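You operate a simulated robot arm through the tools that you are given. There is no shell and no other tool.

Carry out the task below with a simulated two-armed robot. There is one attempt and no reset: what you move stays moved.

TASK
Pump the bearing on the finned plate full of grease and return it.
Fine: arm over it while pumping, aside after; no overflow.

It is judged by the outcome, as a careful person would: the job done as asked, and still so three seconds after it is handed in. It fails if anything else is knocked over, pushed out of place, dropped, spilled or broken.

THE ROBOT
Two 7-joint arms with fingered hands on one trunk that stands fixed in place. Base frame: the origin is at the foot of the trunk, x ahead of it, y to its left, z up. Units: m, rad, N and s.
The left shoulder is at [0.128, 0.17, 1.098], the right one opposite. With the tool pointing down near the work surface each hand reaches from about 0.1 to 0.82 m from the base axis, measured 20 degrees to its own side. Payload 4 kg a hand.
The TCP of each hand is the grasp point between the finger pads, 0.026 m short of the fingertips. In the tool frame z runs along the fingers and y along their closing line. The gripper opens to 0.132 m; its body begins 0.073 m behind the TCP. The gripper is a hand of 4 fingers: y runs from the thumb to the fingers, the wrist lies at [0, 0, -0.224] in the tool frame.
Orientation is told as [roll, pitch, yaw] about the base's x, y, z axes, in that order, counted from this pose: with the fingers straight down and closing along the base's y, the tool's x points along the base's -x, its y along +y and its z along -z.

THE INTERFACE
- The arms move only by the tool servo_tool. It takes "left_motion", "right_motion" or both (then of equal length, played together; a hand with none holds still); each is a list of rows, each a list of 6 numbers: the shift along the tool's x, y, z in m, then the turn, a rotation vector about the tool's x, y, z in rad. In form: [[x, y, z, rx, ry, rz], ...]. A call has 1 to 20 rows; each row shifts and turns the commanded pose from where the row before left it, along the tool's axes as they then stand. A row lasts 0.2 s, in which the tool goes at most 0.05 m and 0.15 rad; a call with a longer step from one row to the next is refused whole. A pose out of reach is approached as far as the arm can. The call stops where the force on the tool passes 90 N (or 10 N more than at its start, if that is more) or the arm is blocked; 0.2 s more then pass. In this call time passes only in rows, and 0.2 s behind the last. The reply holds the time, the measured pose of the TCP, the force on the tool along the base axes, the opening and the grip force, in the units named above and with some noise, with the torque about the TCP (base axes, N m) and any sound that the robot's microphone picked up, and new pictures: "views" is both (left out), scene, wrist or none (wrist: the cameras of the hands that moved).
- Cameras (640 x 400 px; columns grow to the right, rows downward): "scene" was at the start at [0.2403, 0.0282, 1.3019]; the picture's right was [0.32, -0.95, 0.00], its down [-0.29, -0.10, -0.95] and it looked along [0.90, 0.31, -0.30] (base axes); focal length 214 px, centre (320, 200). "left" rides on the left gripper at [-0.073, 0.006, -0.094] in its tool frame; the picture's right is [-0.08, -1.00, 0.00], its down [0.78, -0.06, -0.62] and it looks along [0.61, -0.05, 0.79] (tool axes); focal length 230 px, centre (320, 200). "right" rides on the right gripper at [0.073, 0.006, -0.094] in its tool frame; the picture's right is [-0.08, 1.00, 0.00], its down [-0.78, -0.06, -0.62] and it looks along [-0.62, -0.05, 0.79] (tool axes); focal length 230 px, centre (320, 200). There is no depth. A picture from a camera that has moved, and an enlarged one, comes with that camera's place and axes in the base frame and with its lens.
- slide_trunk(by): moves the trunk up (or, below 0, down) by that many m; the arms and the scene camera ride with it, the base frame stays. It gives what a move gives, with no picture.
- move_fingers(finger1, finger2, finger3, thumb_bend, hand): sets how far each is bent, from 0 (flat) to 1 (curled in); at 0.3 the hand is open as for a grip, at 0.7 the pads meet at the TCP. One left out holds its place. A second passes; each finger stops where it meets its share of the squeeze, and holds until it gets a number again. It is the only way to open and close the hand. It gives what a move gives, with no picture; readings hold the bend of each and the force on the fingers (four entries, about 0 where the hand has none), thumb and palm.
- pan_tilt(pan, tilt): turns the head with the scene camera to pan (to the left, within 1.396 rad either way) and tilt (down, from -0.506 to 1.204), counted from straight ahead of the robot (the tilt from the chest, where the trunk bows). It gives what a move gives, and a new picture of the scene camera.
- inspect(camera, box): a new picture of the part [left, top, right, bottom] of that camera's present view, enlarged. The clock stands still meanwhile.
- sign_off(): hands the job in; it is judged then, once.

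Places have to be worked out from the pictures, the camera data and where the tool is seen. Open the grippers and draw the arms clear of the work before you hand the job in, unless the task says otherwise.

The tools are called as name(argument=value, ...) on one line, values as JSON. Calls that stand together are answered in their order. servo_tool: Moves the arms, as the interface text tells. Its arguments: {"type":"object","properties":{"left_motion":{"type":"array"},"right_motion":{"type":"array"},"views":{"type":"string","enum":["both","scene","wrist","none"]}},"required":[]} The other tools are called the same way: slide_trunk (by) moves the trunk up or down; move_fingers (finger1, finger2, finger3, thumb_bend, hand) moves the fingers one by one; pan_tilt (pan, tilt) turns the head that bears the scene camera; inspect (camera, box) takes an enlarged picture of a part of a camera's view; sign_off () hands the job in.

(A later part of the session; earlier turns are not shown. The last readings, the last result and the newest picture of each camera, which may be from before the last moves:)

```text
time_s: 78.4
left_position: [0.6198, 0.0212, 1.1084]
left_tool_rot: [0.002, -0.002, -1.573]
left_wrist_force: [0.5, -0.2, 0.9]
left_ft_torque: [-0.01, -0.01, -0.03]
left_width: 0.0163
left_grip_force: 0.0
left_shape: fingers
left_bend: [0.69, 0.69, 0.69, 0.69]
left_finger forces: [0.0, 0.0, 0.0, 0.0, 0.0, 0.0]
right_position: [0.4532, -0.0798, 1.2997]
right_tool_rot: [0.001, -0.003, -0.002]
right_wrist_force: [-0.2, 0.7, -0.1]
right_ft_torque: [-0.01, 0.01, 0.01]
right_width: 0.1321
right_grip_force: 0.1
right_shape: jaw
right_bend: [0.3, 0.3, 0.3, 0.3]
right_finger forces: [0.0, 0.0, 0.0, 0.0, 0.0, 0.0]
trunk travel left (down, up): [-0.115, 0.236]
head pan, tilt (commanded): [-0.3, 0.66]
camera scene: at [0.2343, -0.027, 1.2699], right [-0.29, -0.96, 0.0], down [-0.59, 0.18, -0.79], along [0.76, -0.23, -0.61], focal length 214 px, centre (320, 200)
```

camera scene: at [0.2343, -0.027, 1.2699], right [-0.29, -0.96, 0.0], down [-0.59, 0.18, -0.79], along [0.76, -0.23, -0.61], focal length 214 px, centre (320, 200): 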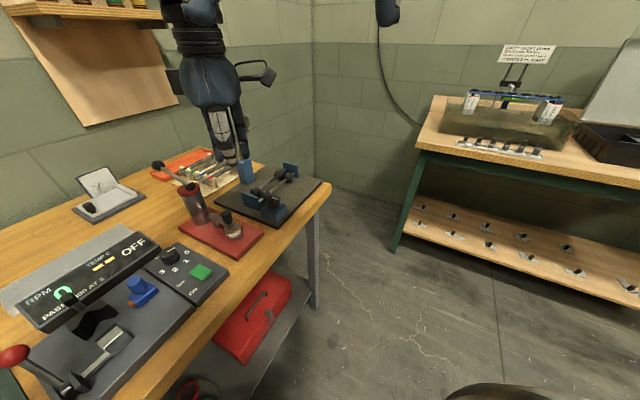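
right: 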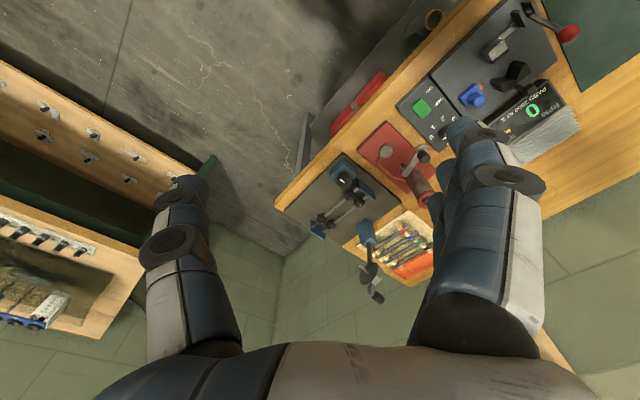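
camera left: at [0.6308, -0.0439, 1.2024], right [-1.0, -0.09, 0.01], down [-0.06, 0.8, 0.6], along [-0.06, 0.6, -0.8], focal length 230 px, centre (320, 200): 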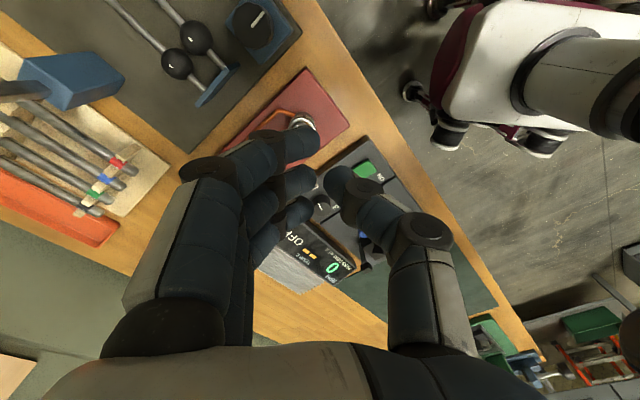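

The arm is now free and level at (0.620, 0.021). The knob is at about (0.641, 0.070); I descend beside it to z ≈ 0.962.

servo_tool(left_motion=[[0.0003, -0.0006, 0.0487, 0, 0, 0], [0.0003, -0.0006, 0.0487, 0, 0, 0], [0.0003, -0.0006, 0.0487, 0, 0, 0]], views="both")

inspect(camera="scene", box=[170, 150, 300, 280])

inspect(camera="right", box=[340, 100, 440, 190])

inspect(camera="left", box=[220, 60, 420, 260])

```text
time_s: 79.2
left_position: [0.6191, 0.0249, 0.9628]
left_tool_rot: [0.002, -0.008, -1.568]
left_wrist_force: [-0.4, 0.0, -0.4]
left_ft_torque: [0.0, 0.03, 0.01]
left_width: 0.0162
left_grip_force: 0.2
left_shape: fingers
left_bend: [0.69, 0.69, 0.69, 0.69]
left_finger forces: [0.0, 0.0, 0.0, 0.0, 0.0, 0.1]
right_position: [0.4542, -0.079, 1.2977]
right_tool_rot: [-0.002, 0.001, -0.003]
right_wrist_force: [-0.3, -0.5, 0.2]
right_ft_torque: [0.04, 0.03, 0.0]
right_width: 0.1319
right_grip_force: 0.0
right_shape: jaw
right_bend: [0.3, 0.3, 0.3, 0.3]
right_finger forces: [0.0, 0.0, 0.0, 0.0, 0.0, 0.0]
trunk travel left (down, up): [-0.115, 0.236]
head pan, tilt (commanded): [-0.3, 0.66]
camera scene: at [0.2355, -0.0272, 1.2694], right [-0.3, -0.96, 0.0], down [-0.59, 0.18, -0.79], along [0.75, -0.23, -0.61], focal length 214 px, centre (320, 200)
camera left: at [0.6247, -0.0488, 1.0588], right [-1.0, -0.08, 0.0], down [-0.06, 0.79, 0.61], along [-0.05, 0.61, -0.79], focal length 230 px, centre (320, 200)
```

scene: 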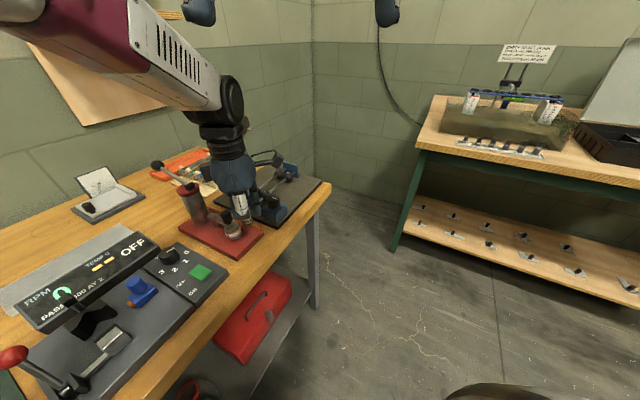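
left: 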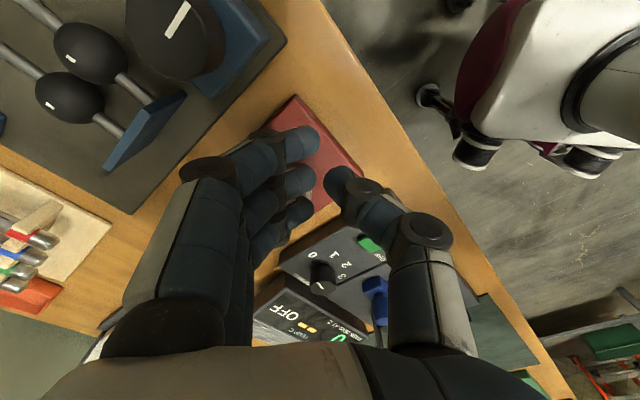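

```text
3.08 times, centred on (235, 215) of scene
camera zoom: at [0.2355, -0.0272, 1.2694], right [-0.3, -0.96, 0.0], down [-0.59, 0.18, -0.79], along [0.75, -0.23, -0.61], focal length 660 px, centre (582, 154)
```

zoom: 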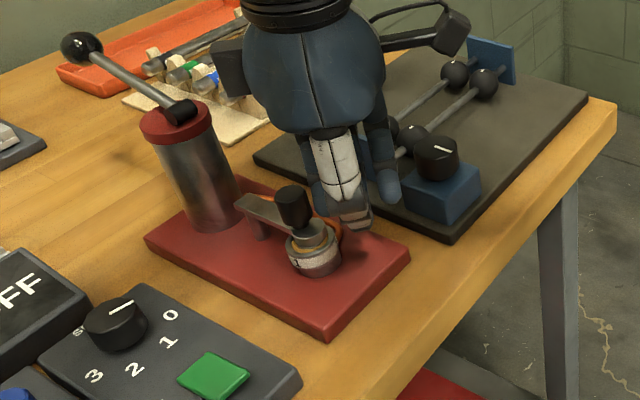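

```text
4.44 times, centred on (390, 145) of right
camera zoom: at [0.3809, -0.0732, 1.3921], right [0.08, 1.0, 0.0], down [0.79, -0.06, 0.62], along [0.61, -0.05, -0.79], focal length 1022 px, centre (9, 444)
```

zoom: 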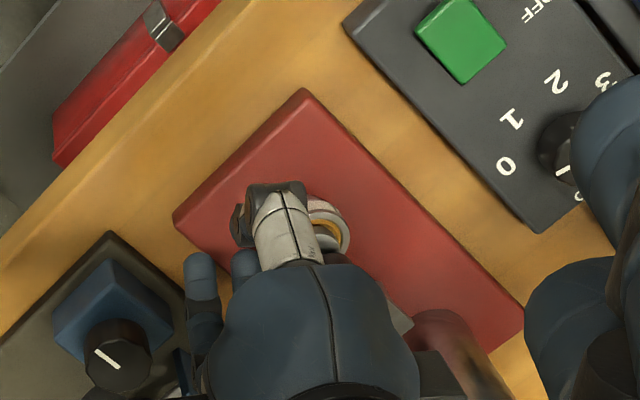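

```text
2.00 times, centred on (320, 160) of left
camera zoom: at [0.6247, -0.0488, 1.0588], right [-1.0, -0.08, 0.0], down [-0.06, 0.79, 0.61], along [-0.05, 0.61, -0.79], focal length 460 px, centre (320, 280)
```

zoom: 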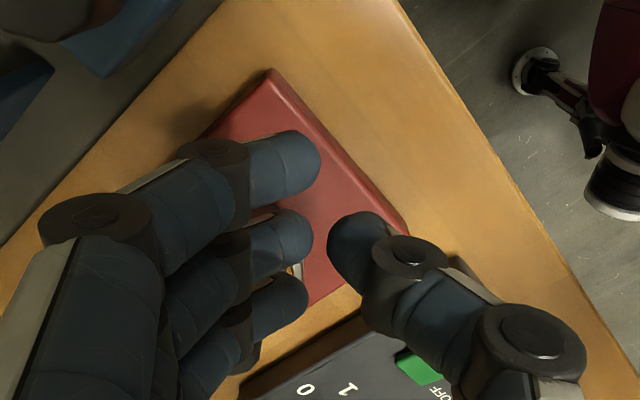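

The closed hand is right beside the knob and clear of the dial. I push the knob back along +y in gentle steps.

servo_tool(left_motion=[[0.011, -0.004, 0, 0, 0, 0], [0.011, -0.004, 0, 0, 0, 0], [0.011, -0.003, 0, 0, 0, 0]], views="none")

inspect(camera="scene", box=[170, 150, 300, 280])

inspect(camera="right", box=[340, 100, 440, 190])

```text
time_s: 80.0
left_position: [0.606, 0.0556, 0.9628]
left_tool_rot: [0.001, 0.002, -1.572]
left_wrist_force: [0.0, -0.2, -0.8]
left_ft_torque: [0.0, -0.01, 0.01]
left_width: 0.0165
left_grip_force: 0.1
left_shape: fingers
left_bend: [0.69, 0.69, 0.69, 0.69]
left_finger forces: [0.0, 0.0, 0.0, 0.1, 0.0, 0.1]
right_position: [0.4536, -0.0784, 1.2995]
right_tool_rot: [0.0, -0.001, -0.001]
right_wrist_force: [0.2, 0.0, -0.2]
right_ft_torque: [-0.03, 0.02, -0.04]
right_width: 0.1318
right_grip_force: 0.1
right_shape: jaw
right_bend: [0.3, 0.3, 0.3, 0.3]
right_finger forces: [0.0, 0.0, 0.0, 0.1, 0.0, 0.1]
trunk travel left (down, up): [-0.115, 0.236]
head pan, tilt (commanded): [-0.3, 0.66]
```

```text
3.08 times, centred on (235, 215) of scene
camera zoom: at [0.2345, -0.0273, 1.2697], right [-0.3, -0.96, 0.0], down [-0.59, 0.18, -0.79], along [0.75, -0.23, -0.61], focal length 660 px, centre (582, 154)
```

zoom: 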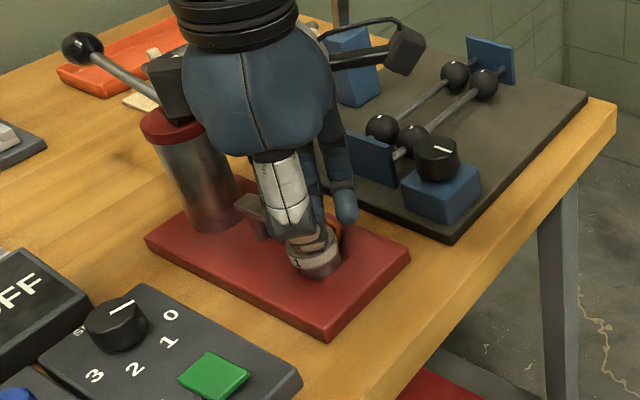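

```text
4.44 times, centred on (390, 145) of right
camera zoom: at [0.3796, -0.0733, 1.3927], right [0.08, 1.0, 0.0], down [0.78, -0.06, 0.62], along [0.62, -0.05, -0.79], focal length 1022 px, centre (9, 444)
```

zoom: 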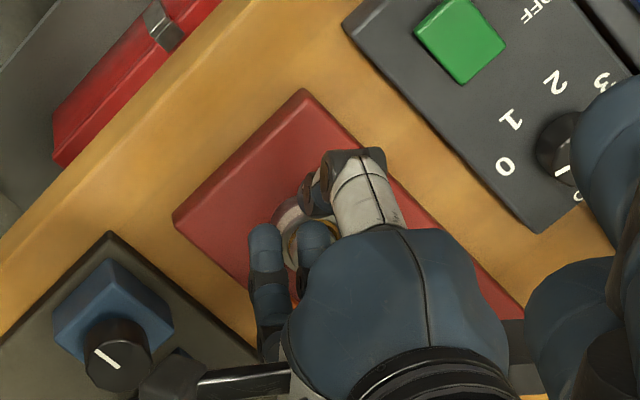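

The hand is moving with almost no resistance; I check in the left camera where the knob is and continue pushing.

servo_tool(left_motion=[[0.012, 0, 0, 0, 0, 0], [0.012, 0, 0, 0, 0, 0]], views="none")

inspect(camera="left", box=[160, 60, 400, 300])

inspect(camera="scene", box=[170, 150, 300, 280])

inspect(camera="right", box=[360, 100, 480, 210])

```text
time_s: 80.6
left_position: [0.6073, 0.0802, 0.9619]
left_tool_rot: [0.002, -0.002, -1.572]
left_wrist_force: [0.6, 0.2, 0.2]
left_ft_torque: [0.0, 0.03, 0.0]
left_width: 0.0163
left_grip_force: 0.0
left_shape: fingers
left_bend: [0.69, 0.69, 0.69, 0.69]
left_finger forces: [0.1, 0.0, 0.0, 0.0, 0.0, 0.1]
right_position: [0.454, -0.0797, 1.2989]
right_tool_rot: [0.0, 0.0, -0.003]
right_wrist_force: [-0.9, 0.6, 0.1]
right_ft_torque: [0.01, -0.01, 0.0]
right_width: 0.1317
right_grip_force: 0.1
right_shape: jaw
right_bend: [0.3, 0.3, 0.3, 0.3]
right_finger forces: [0.0, 0.1, 0.1, 0.0, 0.0, 0.0]
trunk travel left (down, up): [-0.115, 0.236]
head pan, tilt (commanded): [-0.3, 0.66]
```

```text
1.67 times, centred on (280, 180) of left
camera zoom: at [0.6125, 0.006, 1.0575], right [-1.0, -0.08, 0.0], down [-0.06, 0.79, 0.62], along [-0.05, 0.61, -0.79], focal length 384 px, centre (387, 233)
```

zoom: 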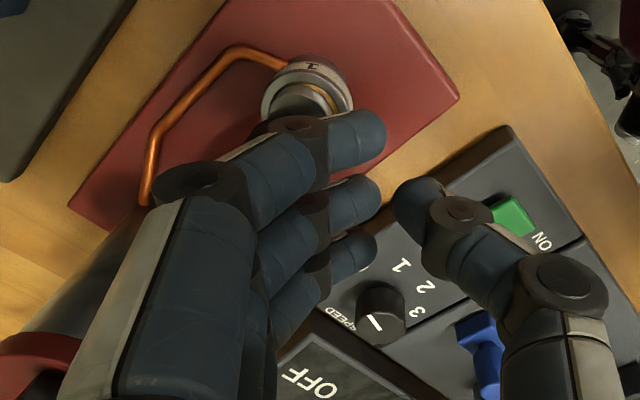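

```text
3.08 times, centred on (235, 215) of scene
camera zoom: at [0.2346, -0.0272, 1.2697], right [-0.3, -0.96, 0.0], down [-0.59, 0.18, -0.79], along [0.75, -0.23, -0.61], focal length 660 px, centre (582, 154)
```

zoom: 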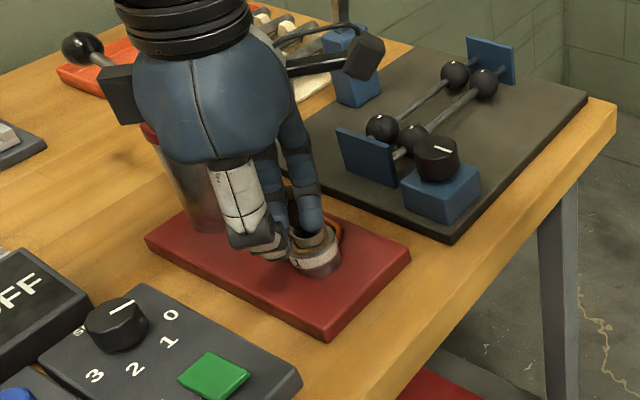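

```text
3.64 times, centred on (420, 155) of right
camera zoom: at [0.3797, -0.0732, 1.3927], right [0.08, 1.0, 0.0], down [0.78, -0.06, 0.62], along [0.62, -0.05, -0.79], focal length 837 px, centre (-44, 364)
```

zoom: 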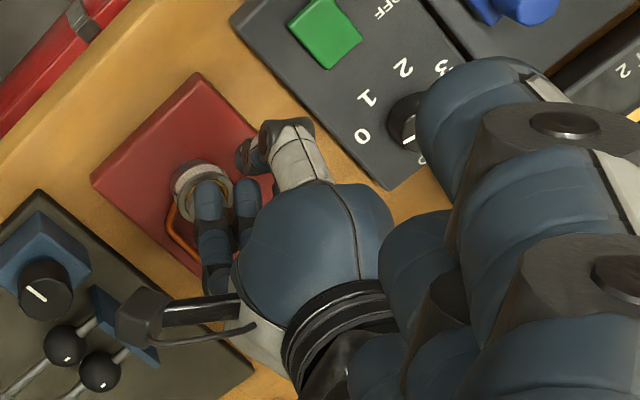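

The disc still seems to be over the bearing—the fingers may have passed by the knob's near side. I look closer before going on.

inspect(camera="scene", box=[215, 190, 255, 230])

inspect(camera="left", box=[220, 80, 340, 180])

inspect(camera="right", box=[370, 120, 420, 170])

```text
10.00 times, centred on (235, 210) of scene
camera zoom: at [0.2346, -0.0272, 1.2697], right [-0.3, -0.96, 0.0], down [-0.59, 0.18, -0.79], along [0.75, -0.23, -0.61], focal length 2145 px, centre (1170, 100)
```

zoom: 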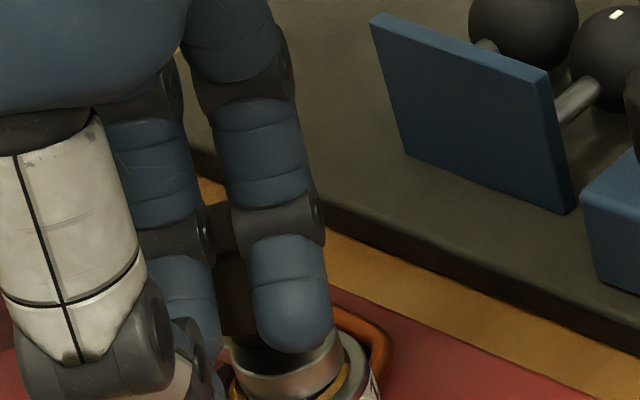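

```text
4.00 times, centred on (280, 130) of left
camera zoom: at [0.6125, 0.006, 1.0575], right [-1.0, -0.08, 0.0], down [-0.06, 0.79, 0.62], along [-0.05, 0.61, -0.79], focal length 920 px, centre (480, 480)
```

zoom: 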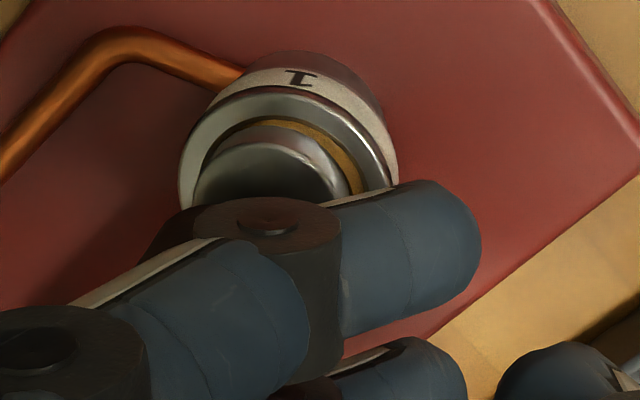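

```text
8.00 times, centred on (395, 145) of right
camera zoom: at [0.3797, -0.0732, 1.3927], right [0.08, 1.0, 0.0], down [0.78, -0.06, 0.62], along [0.62, -0.05, -0.79], focal length 1841 px, centre (-280, 640)
```

zoom: 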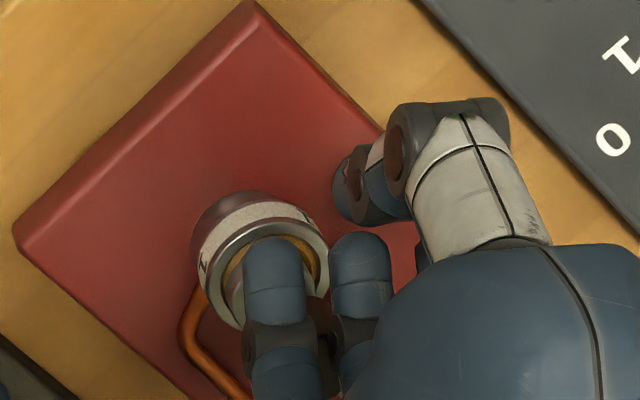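

The fingers slid past the knob's near side without touching it. I retrace exactly, then line up with TCP x ≈ 0.628 and 5 mm lower so the finger's side is squarely behind the knob.

servo_tool(left_motion=[[-0.012, 0, 0, 0, 0, 0], [-0.012, 0, 0, 0, 0, 0], [-0.011, 0.003, 0, 0, 0, 0], [-0.011, 0.004, 0, 0, 0, 0], [-0.011, 0.004, 0, 0, 0, 0], [0, 0.0095, 0, 0, 0, 0], [0, 0, 0.005, 0, 0, 0]], views="none")

inspect(camera="scene", box=[205, 180, 265, 240])

inspect(camera="right", box=[360, 110, 430, 180])

```text
time_s: 82.2
left_position: [0.6281, 0.0233, 0.9588]
left_tool_rot: [0.001, -0.002, -1.572]
left_wrist_force: [-0.1, -0.4, -0.1]
left_ft_torque: [-0.03, 0.03, -0.01]
left_width: 0.0161
left_grip_force: 0.1
left_shape: fingers
left_bend: [0.69, 0.69, 0.69, 0.69]
left_finger forces: [0.1, 0.0, 0.1, 0.1, 0.0, 0.0]
right_position: [0.454, -0.0788, 1.299]
right_tool_rot: [0.0, -0.002, -0.002]
right_wrist_force: [-0.3, -0.5, -1.1]
right_ft_torque: [0.0, -0.03, 0.0]
right_width: 0.1316
right_grip_force: 0.0
right_shape: jaw
right_bend: [0.3, 0.3, 0.3, 0.3]
right_finger forces: [0.1, 0.1, 0.1, 0.0, 0.1, 0.0]
trunk travel left (down, up): [-0.115, 0.236]
head pan, tilt (commanded): [-0.3, 0.66]
```

```text
6.67 times, centred on (235, 210) of scene
camera zoom: at [0.2344, -0.0273, 1.2698], right [-0.3, -0.96, 0.0], down [-0.59, 0.18, -0.79], along [0.75, -0.23, -0.61], focal length 1430 px, centre (887, 133)
```

zoom: 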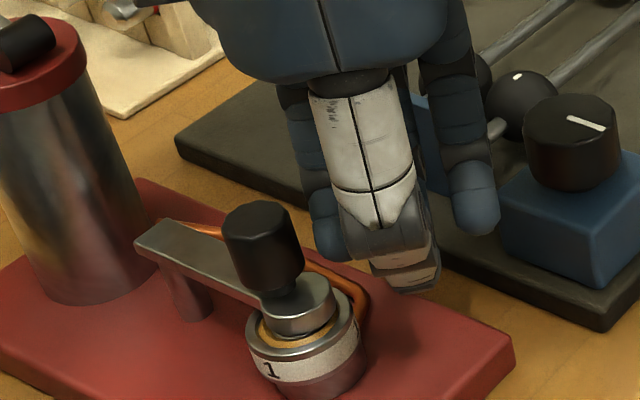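

```text
5.71 times, centred on (395, 145) of right
camera zoom: at [0.3795, -0.0733, 1.3928], right [0.08, 1.0, 0.0], down [0.78, -0.06, 0.62], along [0.62, -0.05, -0.79], focal length 1315 px, centre (-109, 514)
```

zoom: 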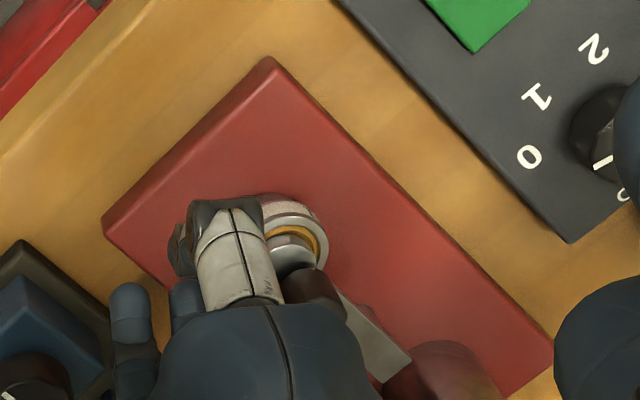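

The finger side now faces the knob squarely. I push +y along the knob's arc in small steps and check that it moves.

servo_tool(left_motion=[[0.0077, -0.001, 0, 0, 0, 0], [0.007, -0.004, 0, 0, 0, 0], [0.007, -0.005, 0, 0, 0, 0]], views="none")

inspect(camera="scene", box=[205, 180, 265, 240])

inspect(camera="right", box=[360, 110, 430, 180])

```text
time_s: 83.0
left_position: [0.6171, 0.0437, 0.959]
left_tool_rot: [0.002, -0.003, -1.574]
left_wrist_force: [-1.2, -0.4, -0.3]
left_ft_torque: [-0.02, 0.04, 0.01]
left_width: 0.0163
left_grip_force: 1.1
left_shape: fingers
left_bend: [0.69, 0.69, 0.7, 0.69]
left_finger forces: [0.1, 0.0, 0.9, 0.0, 0.0, 0.0]
right_position: [0.4529, -0.0793, 1.2991]
right_tool_rot: [0.0, -0.001, -0.002]
right_wrist_force: [-0.8, -0.5, -0.1]
right_ft_torque: [-0.04, 0.01, -0.01]
right_width: 0.1319
right_grip_force: 0.2
right_shape: jaw
right_bend: [0.3, 0.3, 0.3, 0.3]
right_finger forces: [0.1, 0.0, 0.1, 0.0, 0.0, 0.0]
trunk travel left (down, up): [-0.115, 0.236]
head pan, tilt (commanded): [-0.3, 0.66]
```

```text
6.67 times, centred on (235, 210) of scene
camera zoom: at [0.2342, -0.0273, 1.2698], right [-0.3, -0.96, 0.0], down [-0.59, 0.18, -0.79], along [0.76, -0.23, -0.61], focal length 1430 px, centre (887, 133)
```

zoom: 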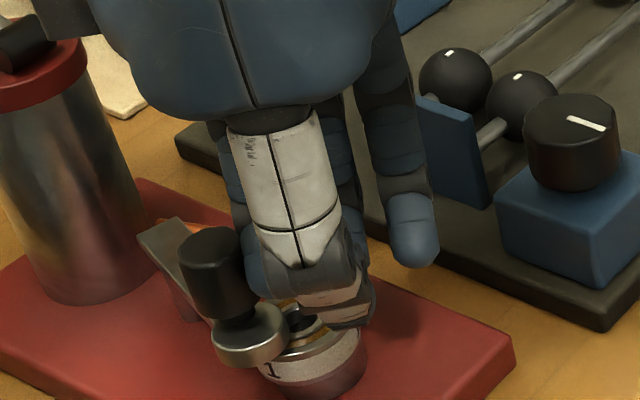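

```text
5.71 times, centred on (395, 145) of right
camera zoom: at [0.3792, -0.0732, 1.3929], right [0.08, 1.0, 0.0], down [0.78, -0.06, 0.62], along [0.62, -0.05, -0.79], focal length 1315 px, centre (-109, 514)
```

zoom: 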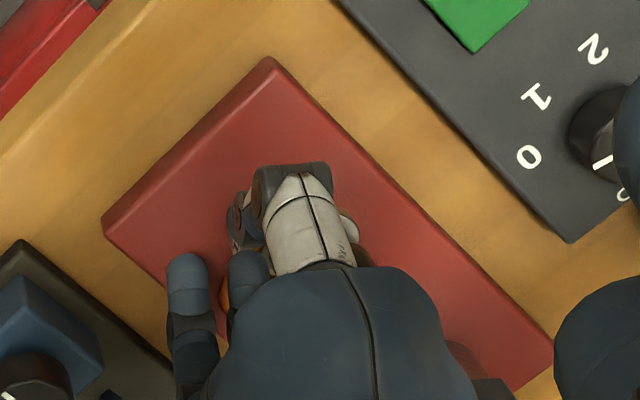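

The disc is swinging off the bearing. I continue the push along the arc.

servo_tool(left_motion=[[0.008, -0.003, 0, 0, 0, 0], [0.008, -0.002, 0, 0, 0, 0], [0.008, -0.001, 0, 0, 0, 0]], views="none")

inspect(camera="scene", box=[195, 170, 265, 240])

inspect(camera="left", box=[160, 60, 400, 300])

```text
time_s: 83.8
left_position: [0.612, 0.0676, 0.9597]
left_tool_rot: [0.0, -0.001, -1.574]
left_wrist_force: [0.1, 0.0, 0.7]
left_ft_torque: [0.01, 0.03, 0.01]
left_width: 0.0163
left_grip_force: 0.8
left_shape: fingers
left_bend: [0.69, 0.69, 0.7, 0.69]
left_finger forces: [0.0, 0.0, 0.4, 0.1, 0.0, 0.1]
right_position: [0.4533, -0.0785, 1.2999]
right_tool_rot: [-0.001, -0.002, -0.001]
right_wrist_force: [0.5, 0.7, -0.8]
right_ft_torque: [0.0, -0.01, 0.0]
right_width: 0.1319
right_grip_force: 0.2
right_shape: jaw
right_bend: [0.3, 0.3, 0.3, 0.3]
right_finger forces: [0.0, 0.0, 0.0, 0.1, 0.0, 0.0]
trunk travel left (down, up): [-0.115, 0.236]
head pan, tilt (commanded): [-0.3, 0.66]
```

```text
5.71 times, centred on (230, 205) of scene
camera zoom: at [0.2344, -0.0273, 1.2698], right [-0.3, -0.96, 0.0], down [-0.59, 0.18, -0.79], along [0.75, -0.23, -0.61], focal length 1226 px, centre (834, 171)
```

zoom: 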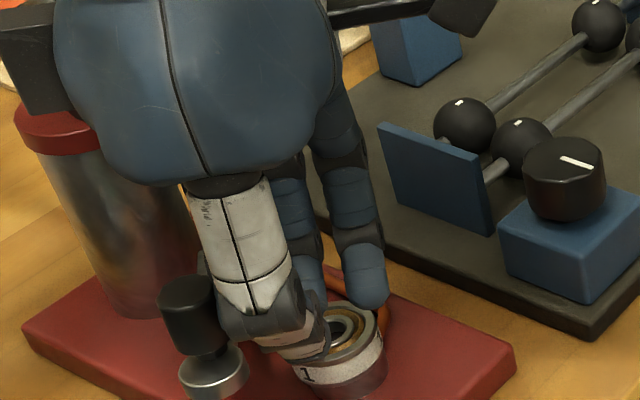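

```text
1.67 times, centred on (280, 180) of left
camera zoom: at [0.6171, -0.0056, 1.0531], right [-1.0, -0.08, 0.0], down [-0.06, 0.79, 0.62], along [-0.05, 0.61, -0.79], focal length 384 px, centre (387, 233)
```

zoom: 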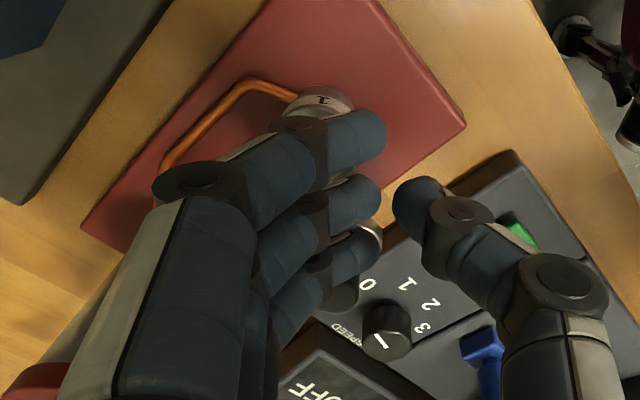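

The arm is now well off the bearing. I push the last part so it ends near its original aside position.

servo_tool(left_motion=[[0.008, 0.0, 0, 0, 0, 0], [0.008, 0.001, 0, 0, 0, 0], [0.008, 0.002, 0, 0, 0, 0]], views="none")

inspect(camera="scene", box=[195, 170, 265, 240])

inspect(camera="left", box=[160, 60, 400, 300])

```text
time_s: 84.6
left_position: [0.6144, 0.0927, 0.9578]
left_tool_rot: [0.0, -0.001, -1.572]
left_wrist_force: [-0.6, -0.6, -0.4]
left_ft_torque: [-0.02, 0.02, -0.01]
left_width: 0.016
left_grip_force: 0.0
left_shape: fingers
left_bend: [0.69, 0.69, 0.69, 0.69]
left_finger forces: [0.0, 0.0, 0.0, 0.0, 0.0, 0.1]
right_position: [0.4522, -0.0785, 1.2981]
right_tool_rot: [0.001, 0.0, -0.002]
right_wrist_force: [-0.1, -0.9, -0.3]
right_ft_torque: [-0.03, 0.03, -0.01]
right_width: 0.1319
right_grip_force: 0.2
right_shape: jaw
right_bend: [0.3, 0.3, 0.3, 0.3]
right_finger forces: [0.1, 0.0, 0.0, 0.0, 0.0, 0.1]
trunk travel left (down, up): [-0.115, 0.236]
head pan, tilt (commanded): [-0.3, 0.66]
```

```text
5.71 times, centred on (230, 205) of scene
camera zoom: at [0.2346, -0.0272, 1.2697], right [-0.3, -0.96, 0.0], down [-0.59, 0.18, -0.79], along [0.75, -0.23, -0.61], focal length 1226 px, centre (834, 171)
```

zoom: 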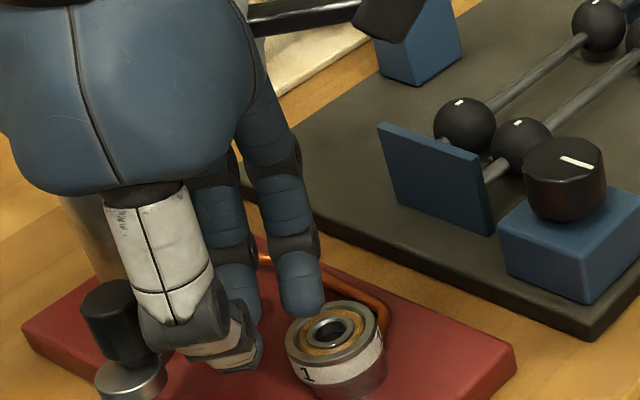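

```text
1.67 times, centred on (280, 180) of left
camera zoom: at [0.6201, 0.0187, 1.0528], right [-1.0, -0.08, 0.0], down [-0.06, 0.79, 0.61], along [-0.05, 0.61, -0.79], focal length 384 px, centre (387, 233)
```

zoom: 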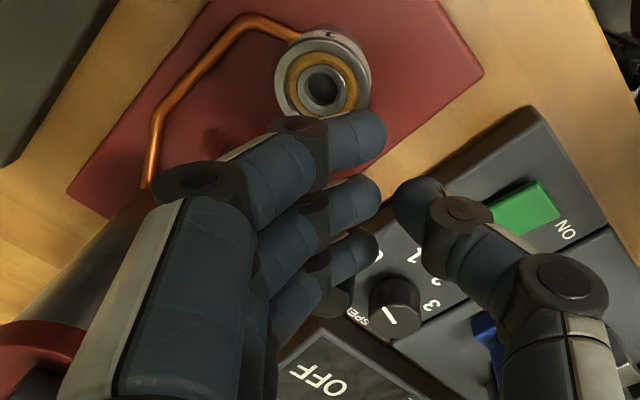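

The arm is aside and the greased bearing is visible with its full ring of grease. I lift the hand straight up and compare the arm's position with the original.

servo_tool(left_motion=[[-0.004, 0, -0.02, 0, 0, 0], [0, 0, -0.045, 0, 0, 0], [0, 0, -0.045, 0, 0, 0], [0, 0, -0.03, 0, 0, 0]], views="both")

inspect(camera="scene", box=[195, 170, 265, 240])

inspect(camera="right", box=[370, 120, 450, 190])

inspect(camera="left", box=[220, 20, 420, 180])

```text
time_s: 85.6
left_position: [0.6136, 0.0868, 1.0986]
left_tool_rot: [0.0, -0.001, -1.572]
left_wrist_force: [0.7, -0.5, -1.0]
left_ft_torque: [0.04, -0.01, 0.0]
left_width: 0.0163
left_grip_force: 0.0
left_shape: fingers
left_bend: [0.69, 0.69, 0.69, 0.69]
left_finger forces: [0.0, 0.0, 0.0, 0.0, 0.0, 0.1]
right_position: [0.4537, -0.0787, 1.3005]
right_tool_rot: [0.0, -0.003, -0.001]
right_wrist_force: [0.1, 0.4, -0.4]
right_ft_torque: [-0.03, -0.04, -0.01]
right_width: 0.132
right_grip_force: 0.0
right_shape: jaw
right_bend: [0.3, 0.3, 0.3, 0.3]
right_finger forces: [0.1, 0.0, 0.0, 0.0, 0.0, 0.0]
trunk travel left (down, up): [-0.115, 0.236]
head pan, tilt (commanded): [-0.3, 0.66]
camera scene: at [0.2341, -0.0273, 1.2699], right [-0.3, -0.96, 0.0], down [-0.59, 0.18, -0.79], along [0.76, -0.23, -0.61], focal length 214 px, centre (320, 200)
camera left: at [0.6192, 0.0134, 1.1937], right [-1.0, -0.08, 0.0], down [-0.06, 0.79, 0.62], along [-0.05, 0.61, -0.79], focal length 230 px, centre (320, 200)
```

scene: 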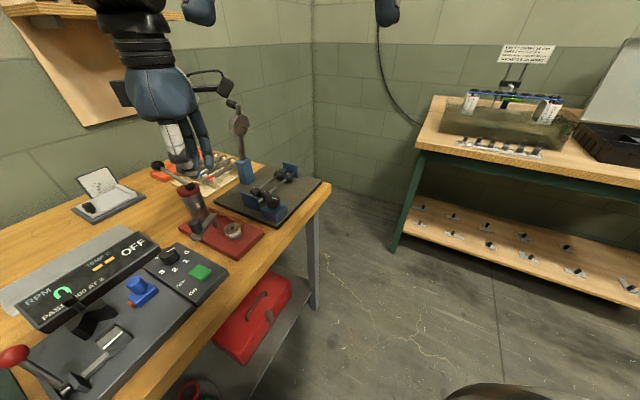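
left: 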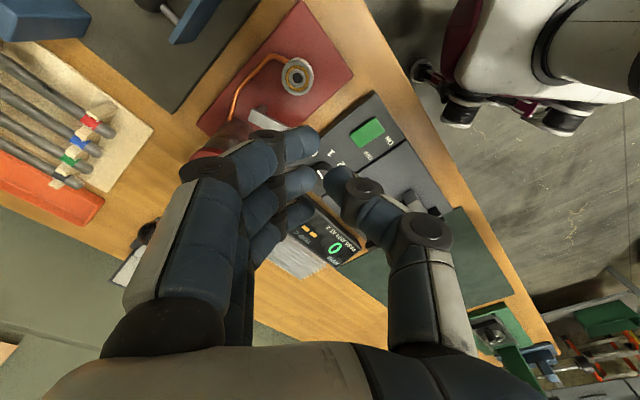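

```text
5.71 times, centred on (230, 205) of scene
camera zoom: at [0.2341, -0.0273, 1.2699], right [-0.3, -0.96, 0.0], down [-0.59, 0.18, -0.79], along [0.76, -0.23, -0.61], focal length 1226 px, centre (834, 171)
```

zoom: 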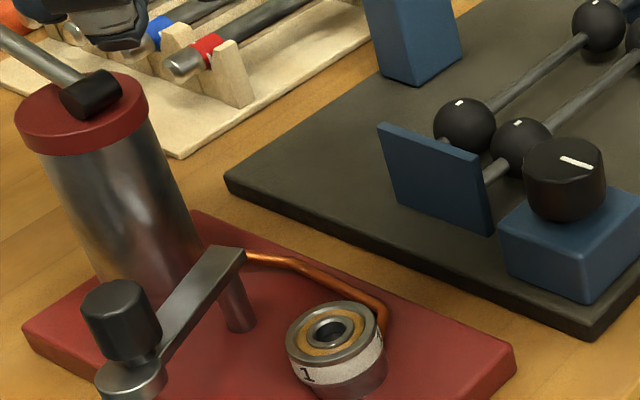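

```text
5.71 times, centred on (410, 155) of right
camera zoom: at [0.3791, -0.0734, 1.3929], right [0.08, 1.0, 0.0], down [0.78, -0.06, 0.62], along [0.62, -0.05, -0.79], focal length 1315 px, centre (-194, 457)
```

zoom: 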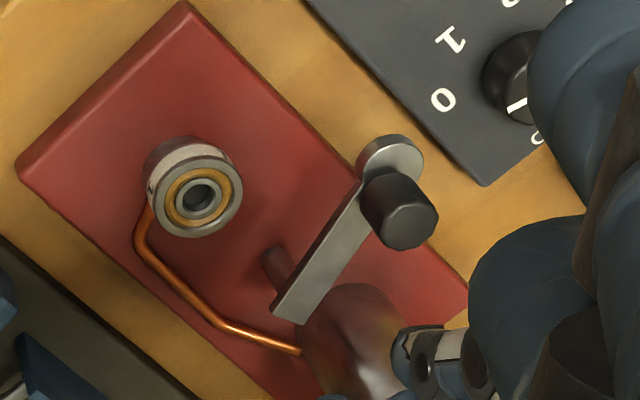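

```text
2.50 times, centred on (320, 100) of left
camera zoom: at [0.6192, 0.0134, 1.1937], right [-1.0, -0.08, 0.0], down [-0.06, 0.79, 0.62], along [-0.05, 0.61, -0.79], focal length 575 px, centre (320, 450)
```

zoom: 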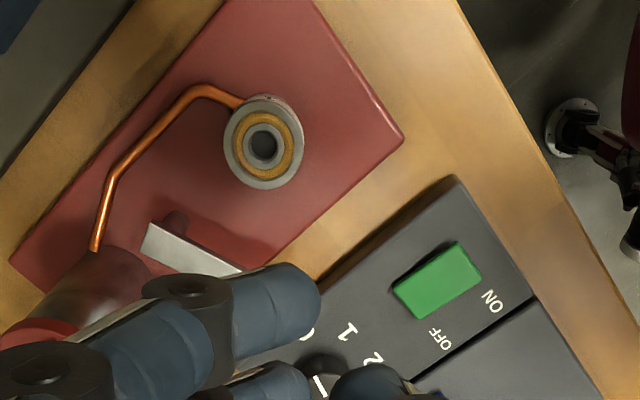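

The arm is back exactly where it started and the bearing shows a full, clean ring of grease. Now I open the left fingers and return over the bearing with the same yaw (−1.75) I released it with.

move_fingers(hand="left", finger1=0.52, finger2=0.52, finger3=0.52, thumb_bend=0.52)

servo_tool(left_motion=[[0, 0, 0, 0, 0, 0.09], [0, 0, 0, 0, 0, 0.09], [-0.0135, 0.0278, 0, 0, 0, 0], [0, 0, 0.036, 0, 0, 0], [0, 0, 0.036, 0, 0, 0], [0, 0, 0.036, 0, 0, 0]], views="both")

inspect(camera="left", box=[220, 60, 420, 220])

inspect(camera="right", box=[370, 120, 450, 190])

```text
time_s: 86.6
left_position: [0.614, 0.0874, 1.098]
left_tool_rot: [-0.001, 0.0, -1.572]
left_wrist_force: [0.4, 0.2, -0.3]
left_ft_torque: [-0.01, 0.01, -0.01]
left_width: 0.0633
left_grip_force: 0.0
left_shape: fingers
left_bend: [0.52, 0.52, 0.52, 0.52]
left_finger forces: [0.1, 0.0, 0.0, 0.0, 0.0, 0.0]
right_position: [0.4542, -0.0786, 1.2991]
right_tool_rot: [0.001, -0.002, -0.002]
right_wrist_force: [-0.2, 0.1, 0.1]
right_ft_torque: [0.03, 0.0, 0.0]
right_width: 0.1319
right_grip_force: 0.1
right_shape: jaw
right_bend: [0.3, 0.3, 0.3, 0.3]
right_finger forces: [0.1, 0.1, 0.0, 0.0, 0.0, 0.0]
trunk travel left (down, up): [-0.115, 0.236]
head pan, tilt (commanded): [-0.3, 0.66]
```

```text
time_s: 88.0
left_position: [0.6409, 0.0697, 0.9895]
left_tool_rot: [0.0, -0.002, -1.753]
left_wrist_force: [0.2, 1.1, -0.2]
left_ft_torque: [0.0, 0.02, -0.02]
left_width: 0.0636
left_grip_force: 0.0
left_shape: fingers
left_bend: [0.52, 0.52, 0.52, 0.52]
left_finger forces: [0.0, 0.0, 0.0, 0.0, 0.0, 0.1]
right_position: [0.4538, -0.0785, 1.2983]
right_tool_rot: [0.001, 0.001, -0.003]
right_wrist_force: [0.1, 0.4, 0.6]
right_ft_torque: [0.03, -0.01, 0.01]
right_width: 0.1315
right_grip_force: 0.1
right_shape: jaw
right_bend: [0.3, 0.3, 0.3, 0.3]
right_finger forces: [0.0, 0.0, 0.0, 0.1, 0.0, 0.0]
trunk travel left (down, up): [-0.115, 0.236]
head pan, tilt (commanded): [-0.3, 0.66]
camera scene: at [0.2351, -0.0273, 1.2695], right [-0.3, -0.96, 0.0], down [-0.59, 0.18, -0.79], along [0.75, -0.23, -0.61], focal length 214 px, centre (320, 200)
camera left: at [0.6329, -0.004, 1.0845], right [-0.99, 0.1, 0.0], down [0.08, 0.78, 0.62], along [0.06, 0.61, -0.79], focal length 230 px, centre (320, 200)
```

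scene: 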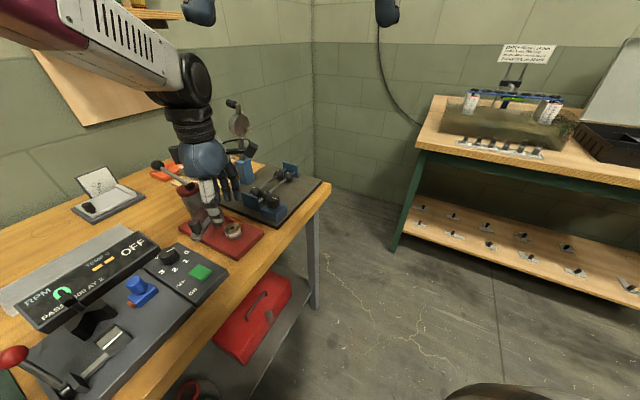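
left: 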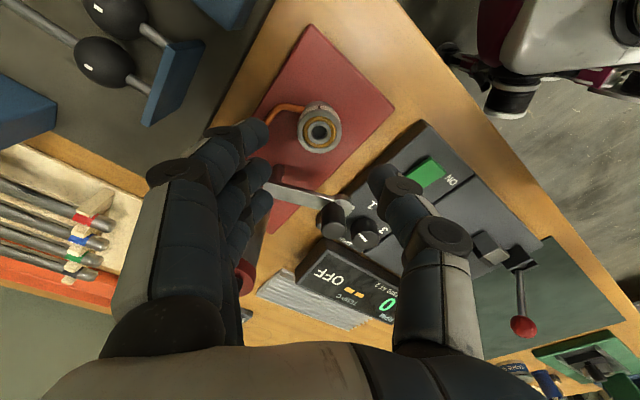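

```text
2.50 times, centred on (320, 140) of left
camera zoom: at [0.6329, -0.004, 1.0845], right [-0.99, 0.1, 0.0], down [0.08, 0.78, 0.62], along [0.06, 0.61, -0.79], focal length 575 px, centre (320, 350)
```

zoom: 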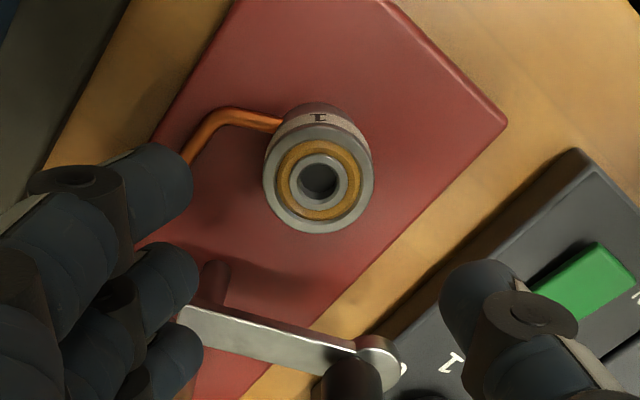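

```text
5.71 times, centred on (410, 155) of right
camera zoom: at [0.3803, -0.0733, 1.3923], right [0.08, 1.0, 0.0], down [0.78, -0.06, 0.62], along [0.61, -0.05, -0.79], focal length 1315 px, centre (-194, 457)
```

zoom: 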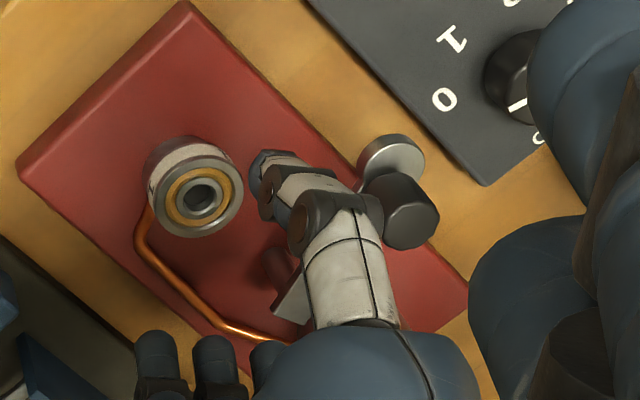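

The bearing lies under the grasp point within 2 mm and the thumb is clear of the knob. I descend to the earlier grasp height in steps.

servo_tool(left_motion=[[-0.001, 0, 0.03, 0, 0, 0], [0, 0, 0.025, 0, 0, 0], [0, 0, 0.009, 0, 0, 0]], views="none")

inspect(camera="left", box=[220, 80, 420, 240])

inspect(camera="scene", box=[205, 190, 265, 250])

```text
time_s: 88.8
left_position: [0.6385, 0.0679, 0.9262]
left_tool_rot: [0.003, -0.001, -1.753]
left_wrist_force: [-0.2, -0.2, 0.5]
left_ft_torque: [0.0, 0.0, -0.02]
left_width: 0.0636
left_grip_force: 0.0
left_shape: fingers
left_bend: [0.52, 0.52, 0.52, 0.52]
left_finger forces: [0.1, 0.0, 0.0, 0.1, 0.1, 0.0]
right_position: [0.4539, -0.0786, 1.2985]
right_tool_rot: [0.0, -0.001, -0.002]
right_wrist_force: [0.1, 0.0, 0.4]
right_ft_torque: [0.0, 0.01, 0.02]
right_width: 0.1319
right_grip_force: 0.1
right_shape: jaw
right_bend: [0.3, 0.3, 0.3, 0.3]
right_finger forces: [0.1, 0.0, 0.1, 0.0, 0.0, 0.1]
trunk travel left (down, up): [-0.115, 0.236]
head pan, tilt (commanded): [-0.3, 0.66]
```

```text
2.50 times, centred on (320, 160) of left
camera zoom: at [0.6319, -0.0047, 1.0215], right [-0.99, 0.1, 0.0], down [0.08, 0.78, 0.62], along [0.06, 0.61, -0.79], focal length 575 px, centre (320, 300)
```

zoom: 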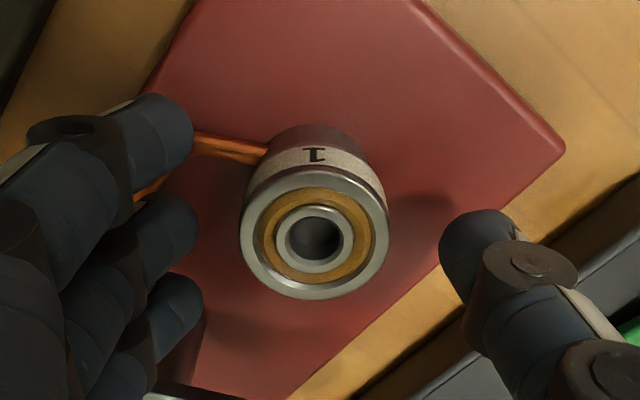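

```text
6.67 times, centred on (235, 220) of scene
camera zoom: at [0.2346, -0.0274, 1.2697], right [-0.3, -0.96, 0.0], down [-0.59, 0.18, -0.79], along [0.75, -0.23, -0.61], focal length 1430 px, centre (887, 67)
```

zoom: 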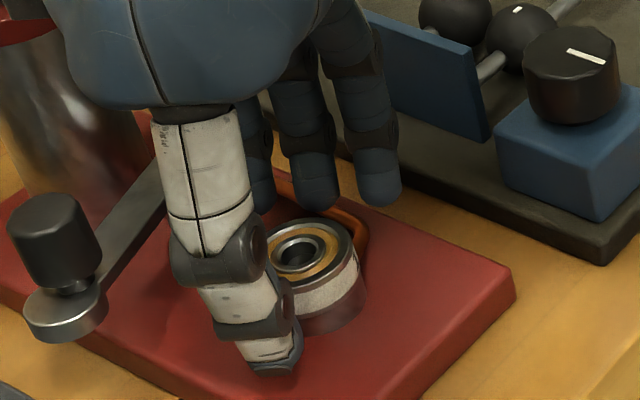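

The bearing is centred between finger and thumb at the earlier grasp height. I lower 2 mm more and close on the outer ring.

servo_tool(left_motion=[[0, 0, 0.0025, 0, 0, 0]], views="none")

move_fingers(hand="left", finger1=0.6, finger2=0.63, finger3=0.6, thumb_bend=0.63)

inspect(camera="left", box=[220, 80, 420, 240])

inspect(camera="scene", box=[205, 190, 265, 250])

```text
time_s: 89.2
left_position: [0.6394, 0.0684, 0.9237]
left_tool_rot: [0.0, -0.001, -1.752]
left_wrist_force: [0.5, -0.4, 0.0]
left_ft_torque: [0.01, 0.01, 0.02]
left_width: 0.0636
left_grip_force: 0.1
left_shape: fingers
left_bend: [0.52, 0.52, 0.52, 0.52]
left_finger forces: [0.0, 0.1, 0.0, 0.0, 0.1, 0.0]
right_position: [0.4542, -0.0792, 1.2986]
right_tool_rot: [-0.001, 0.0, -0.002]
right_wrist_force: [-0.5, -0.3, -0.5]
right_ft_torque: [0.02, -0.01, 0.0]
right_width: 0.1318
right_grip_force: 0.0
right_shape: jaw
right_bend: [0.3, 0.3, 0.3, 0.3]
right_finger forces: [0.0, 0.1, 0.1, 0.1, 0.0, 0.0]
trunk travel left (down, up): [-0.115, 0.236]
head pan, tilt (commanded): [-0.3, 0.66]
```

```text
time_s: 90.2
left_position: [0.6381, 0.0683, 0.9239]
left_tool_rot: [0.0, 0.0, -1.753]
left_wrist_force: [0.1, 0.9, -0.1]
left_ft_torque: [0.02, 0.02, 0.02]
left_width: 0.0394
left_grip_force: 2.5
left_shape: fingers
left_bend: [0.6, 0.6, 0.6, 0.61]
left_finger forces: [0.0, 3.0, 0.0, 0.0, 3.0, 0.0]
right_position: [0.454, -0.0778, 1.299]
right_tool_rot: [0.001, 0.0, -0.002]
right_wrist_force: [-0.1, -0.1, -0.3]
right_ft_torque: [0.01, 0.02, 0.02]
right_width: 0.1319
right_grip_force: 0.1
right_shape: jaw
right_bend: [0.3, 0.3, 0.3, 0.3]
right_finger forces: [0.2, 0.0, 0.1, 0.1, 0.1, 0.1]
trunk travel left (down, up): [-0.115, 0.236]
head pan, tilt (commanded): [-0.3, 0.66]
```

```text
2.50 times, centred on (320, 160) of left
camera zoom: at [0.6318, -0.0049, 1.0189], right [-0.99, 0.1, 0.0], down [0.08, 0.78, 0.62], along [0.06, 0.61, -0.79], focal length 575 px, centre (320, 300)
```

zoom: 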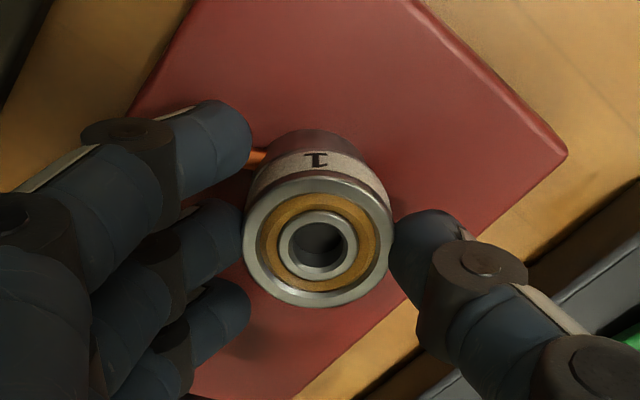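

```text
6.67 times, centred on (235, 220) of scene
camera zoom: at [0.2346, -0.0274, 1.2697], right [-0.3, -0.96, 0.0], down [-0.59, 0.18, -0.79], along [0.75, -0.23, -0.61], focal length 1430 px, centre (887, 67)
```

zoom: 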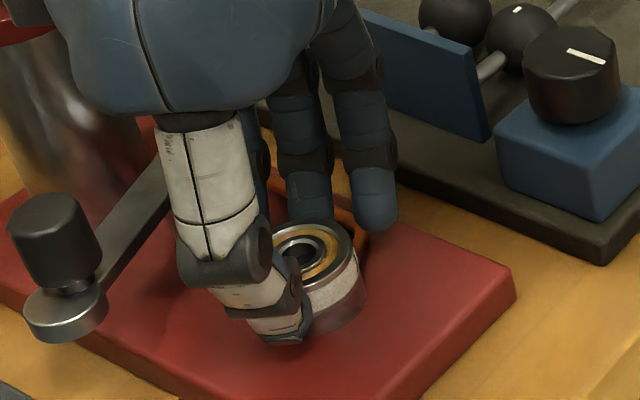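

Even contact of 3 N each side. I tighten to the same squeeze as before and lift 3 cm.

move_fingers(hand="left", finger1=0.63, finger2=0.7, finger3=0.63, thumb_bend=0.67)

servo_tool(left_motion=[[0, 0, -0.01, 0, 0, 0], [0, 0, -0.02, 0, 0, 0]], views="none")

inspect(camera="left", box=[220, 80, 420, 240])

inspect(camera="scene", box=[205, 180, 265, 240])

```text
time_s: 91.2
left_position: [0.6393, 0.0687, 0.9241]
left_tool_rot: [0.0, -0.001, -1.752]
left_wrist_force: [0.6, -0.4, -0.4]
left_ft_torque: [-0.01, 0.0, 0.0]
left_width: 0.0332
left_grip_force: 6.5
left_shape: fingers
left_bend: [0.63, 0.59, 0.63, 0.64]
left_finger forces: [0.1, 6.9, 0.0, 0.0, 6.9, 0.0]
right_position: [0.4535, -0.0774, 1.2995]
right_tool_rot: [-0.001, -0.001, -0.002]
right_wrist_force: [0.1, -0.5, 0.6]
right_ft_torque: [0.01, -0.02, -0.02]
right_width: 0.1318
right_grip_force: 0.1
right_shape: jaw
right_bend: [0.3, 0.3, 0.3, 0.3]
right_finger forces: [0.0, 0.1, 0.1, 0.1, 0.0, 0.1]
trunk travel left (down, up): [-0.115, 0.236]
head pan, tilt (commanded): [-0.3, 0.66]
```

```text
time_s: 91.8
left_position: [0.6404, 0.0684, 0.9557]
left_tool_rot: [0.001, -0.002, -1.751]
left_wrist_force: [0.3, -0.2, -0.8]
left_ft_torque: [-0.01, 0.01, 0.02]
left_width: 0.033
left_grip_force: 6.4
left_shape: fingers
left_bend: [0.63, 0.59, 0.63, 0.64]
left_finger forces: [0.0, 6.9, 0.0, 0.0, 6.9, 0.0]
right_position: [0.4524, -0.0787, 1.2986]
right_tool_rot: [0.001, -0.001, -0.002]
right_wrist_force: [0.1, 0.5, 0.6]
right_ft_torque: [-0.01, 0.01, -0.03]
right_width: 0.1319
right_grip_force: 0.1
right_shape: jaw
right_bend: [0.3, 0.3, 0.3, 0.3]
right_finger forces: [0.0, 0.0, 0.0, 0.0, 0.0, 0.1]
trunk travel left (down, up): [-0.115, 0.236]
head pan, tilt (commanded): [-0.3, 0.66]
```

```text
2.50 times, centred on (320, 160) of left
camera zoom: at [0.6316, -0.0046, 1.0496], right [-0.99, 0.1, 0.0], down [0.08, 0.78, 0.62], along [0.07, 0.61, -0.79], focal length 575 px, centre (320, 300)
```

zoom: 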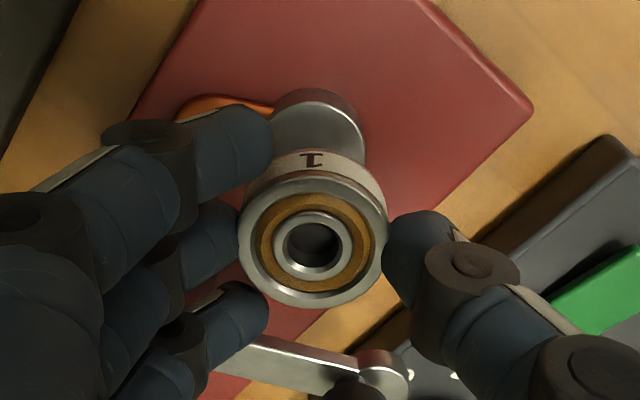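

```text
6.67 times, centred on (235, 210) of scene
camera zoom: at [0.2341, -0.0274, 1.2699], right [-0.3, -0.96, 0.0], down [-0.59, 0.18, -0.79], along [0.76, -0.23, -0.61], focal length 1430 px, centre (887, 133)
```

zoom: 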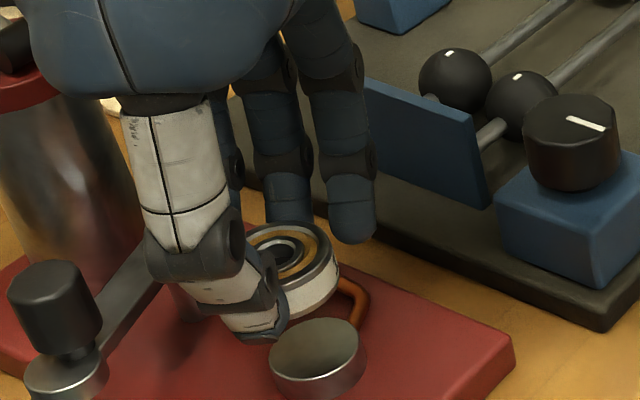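

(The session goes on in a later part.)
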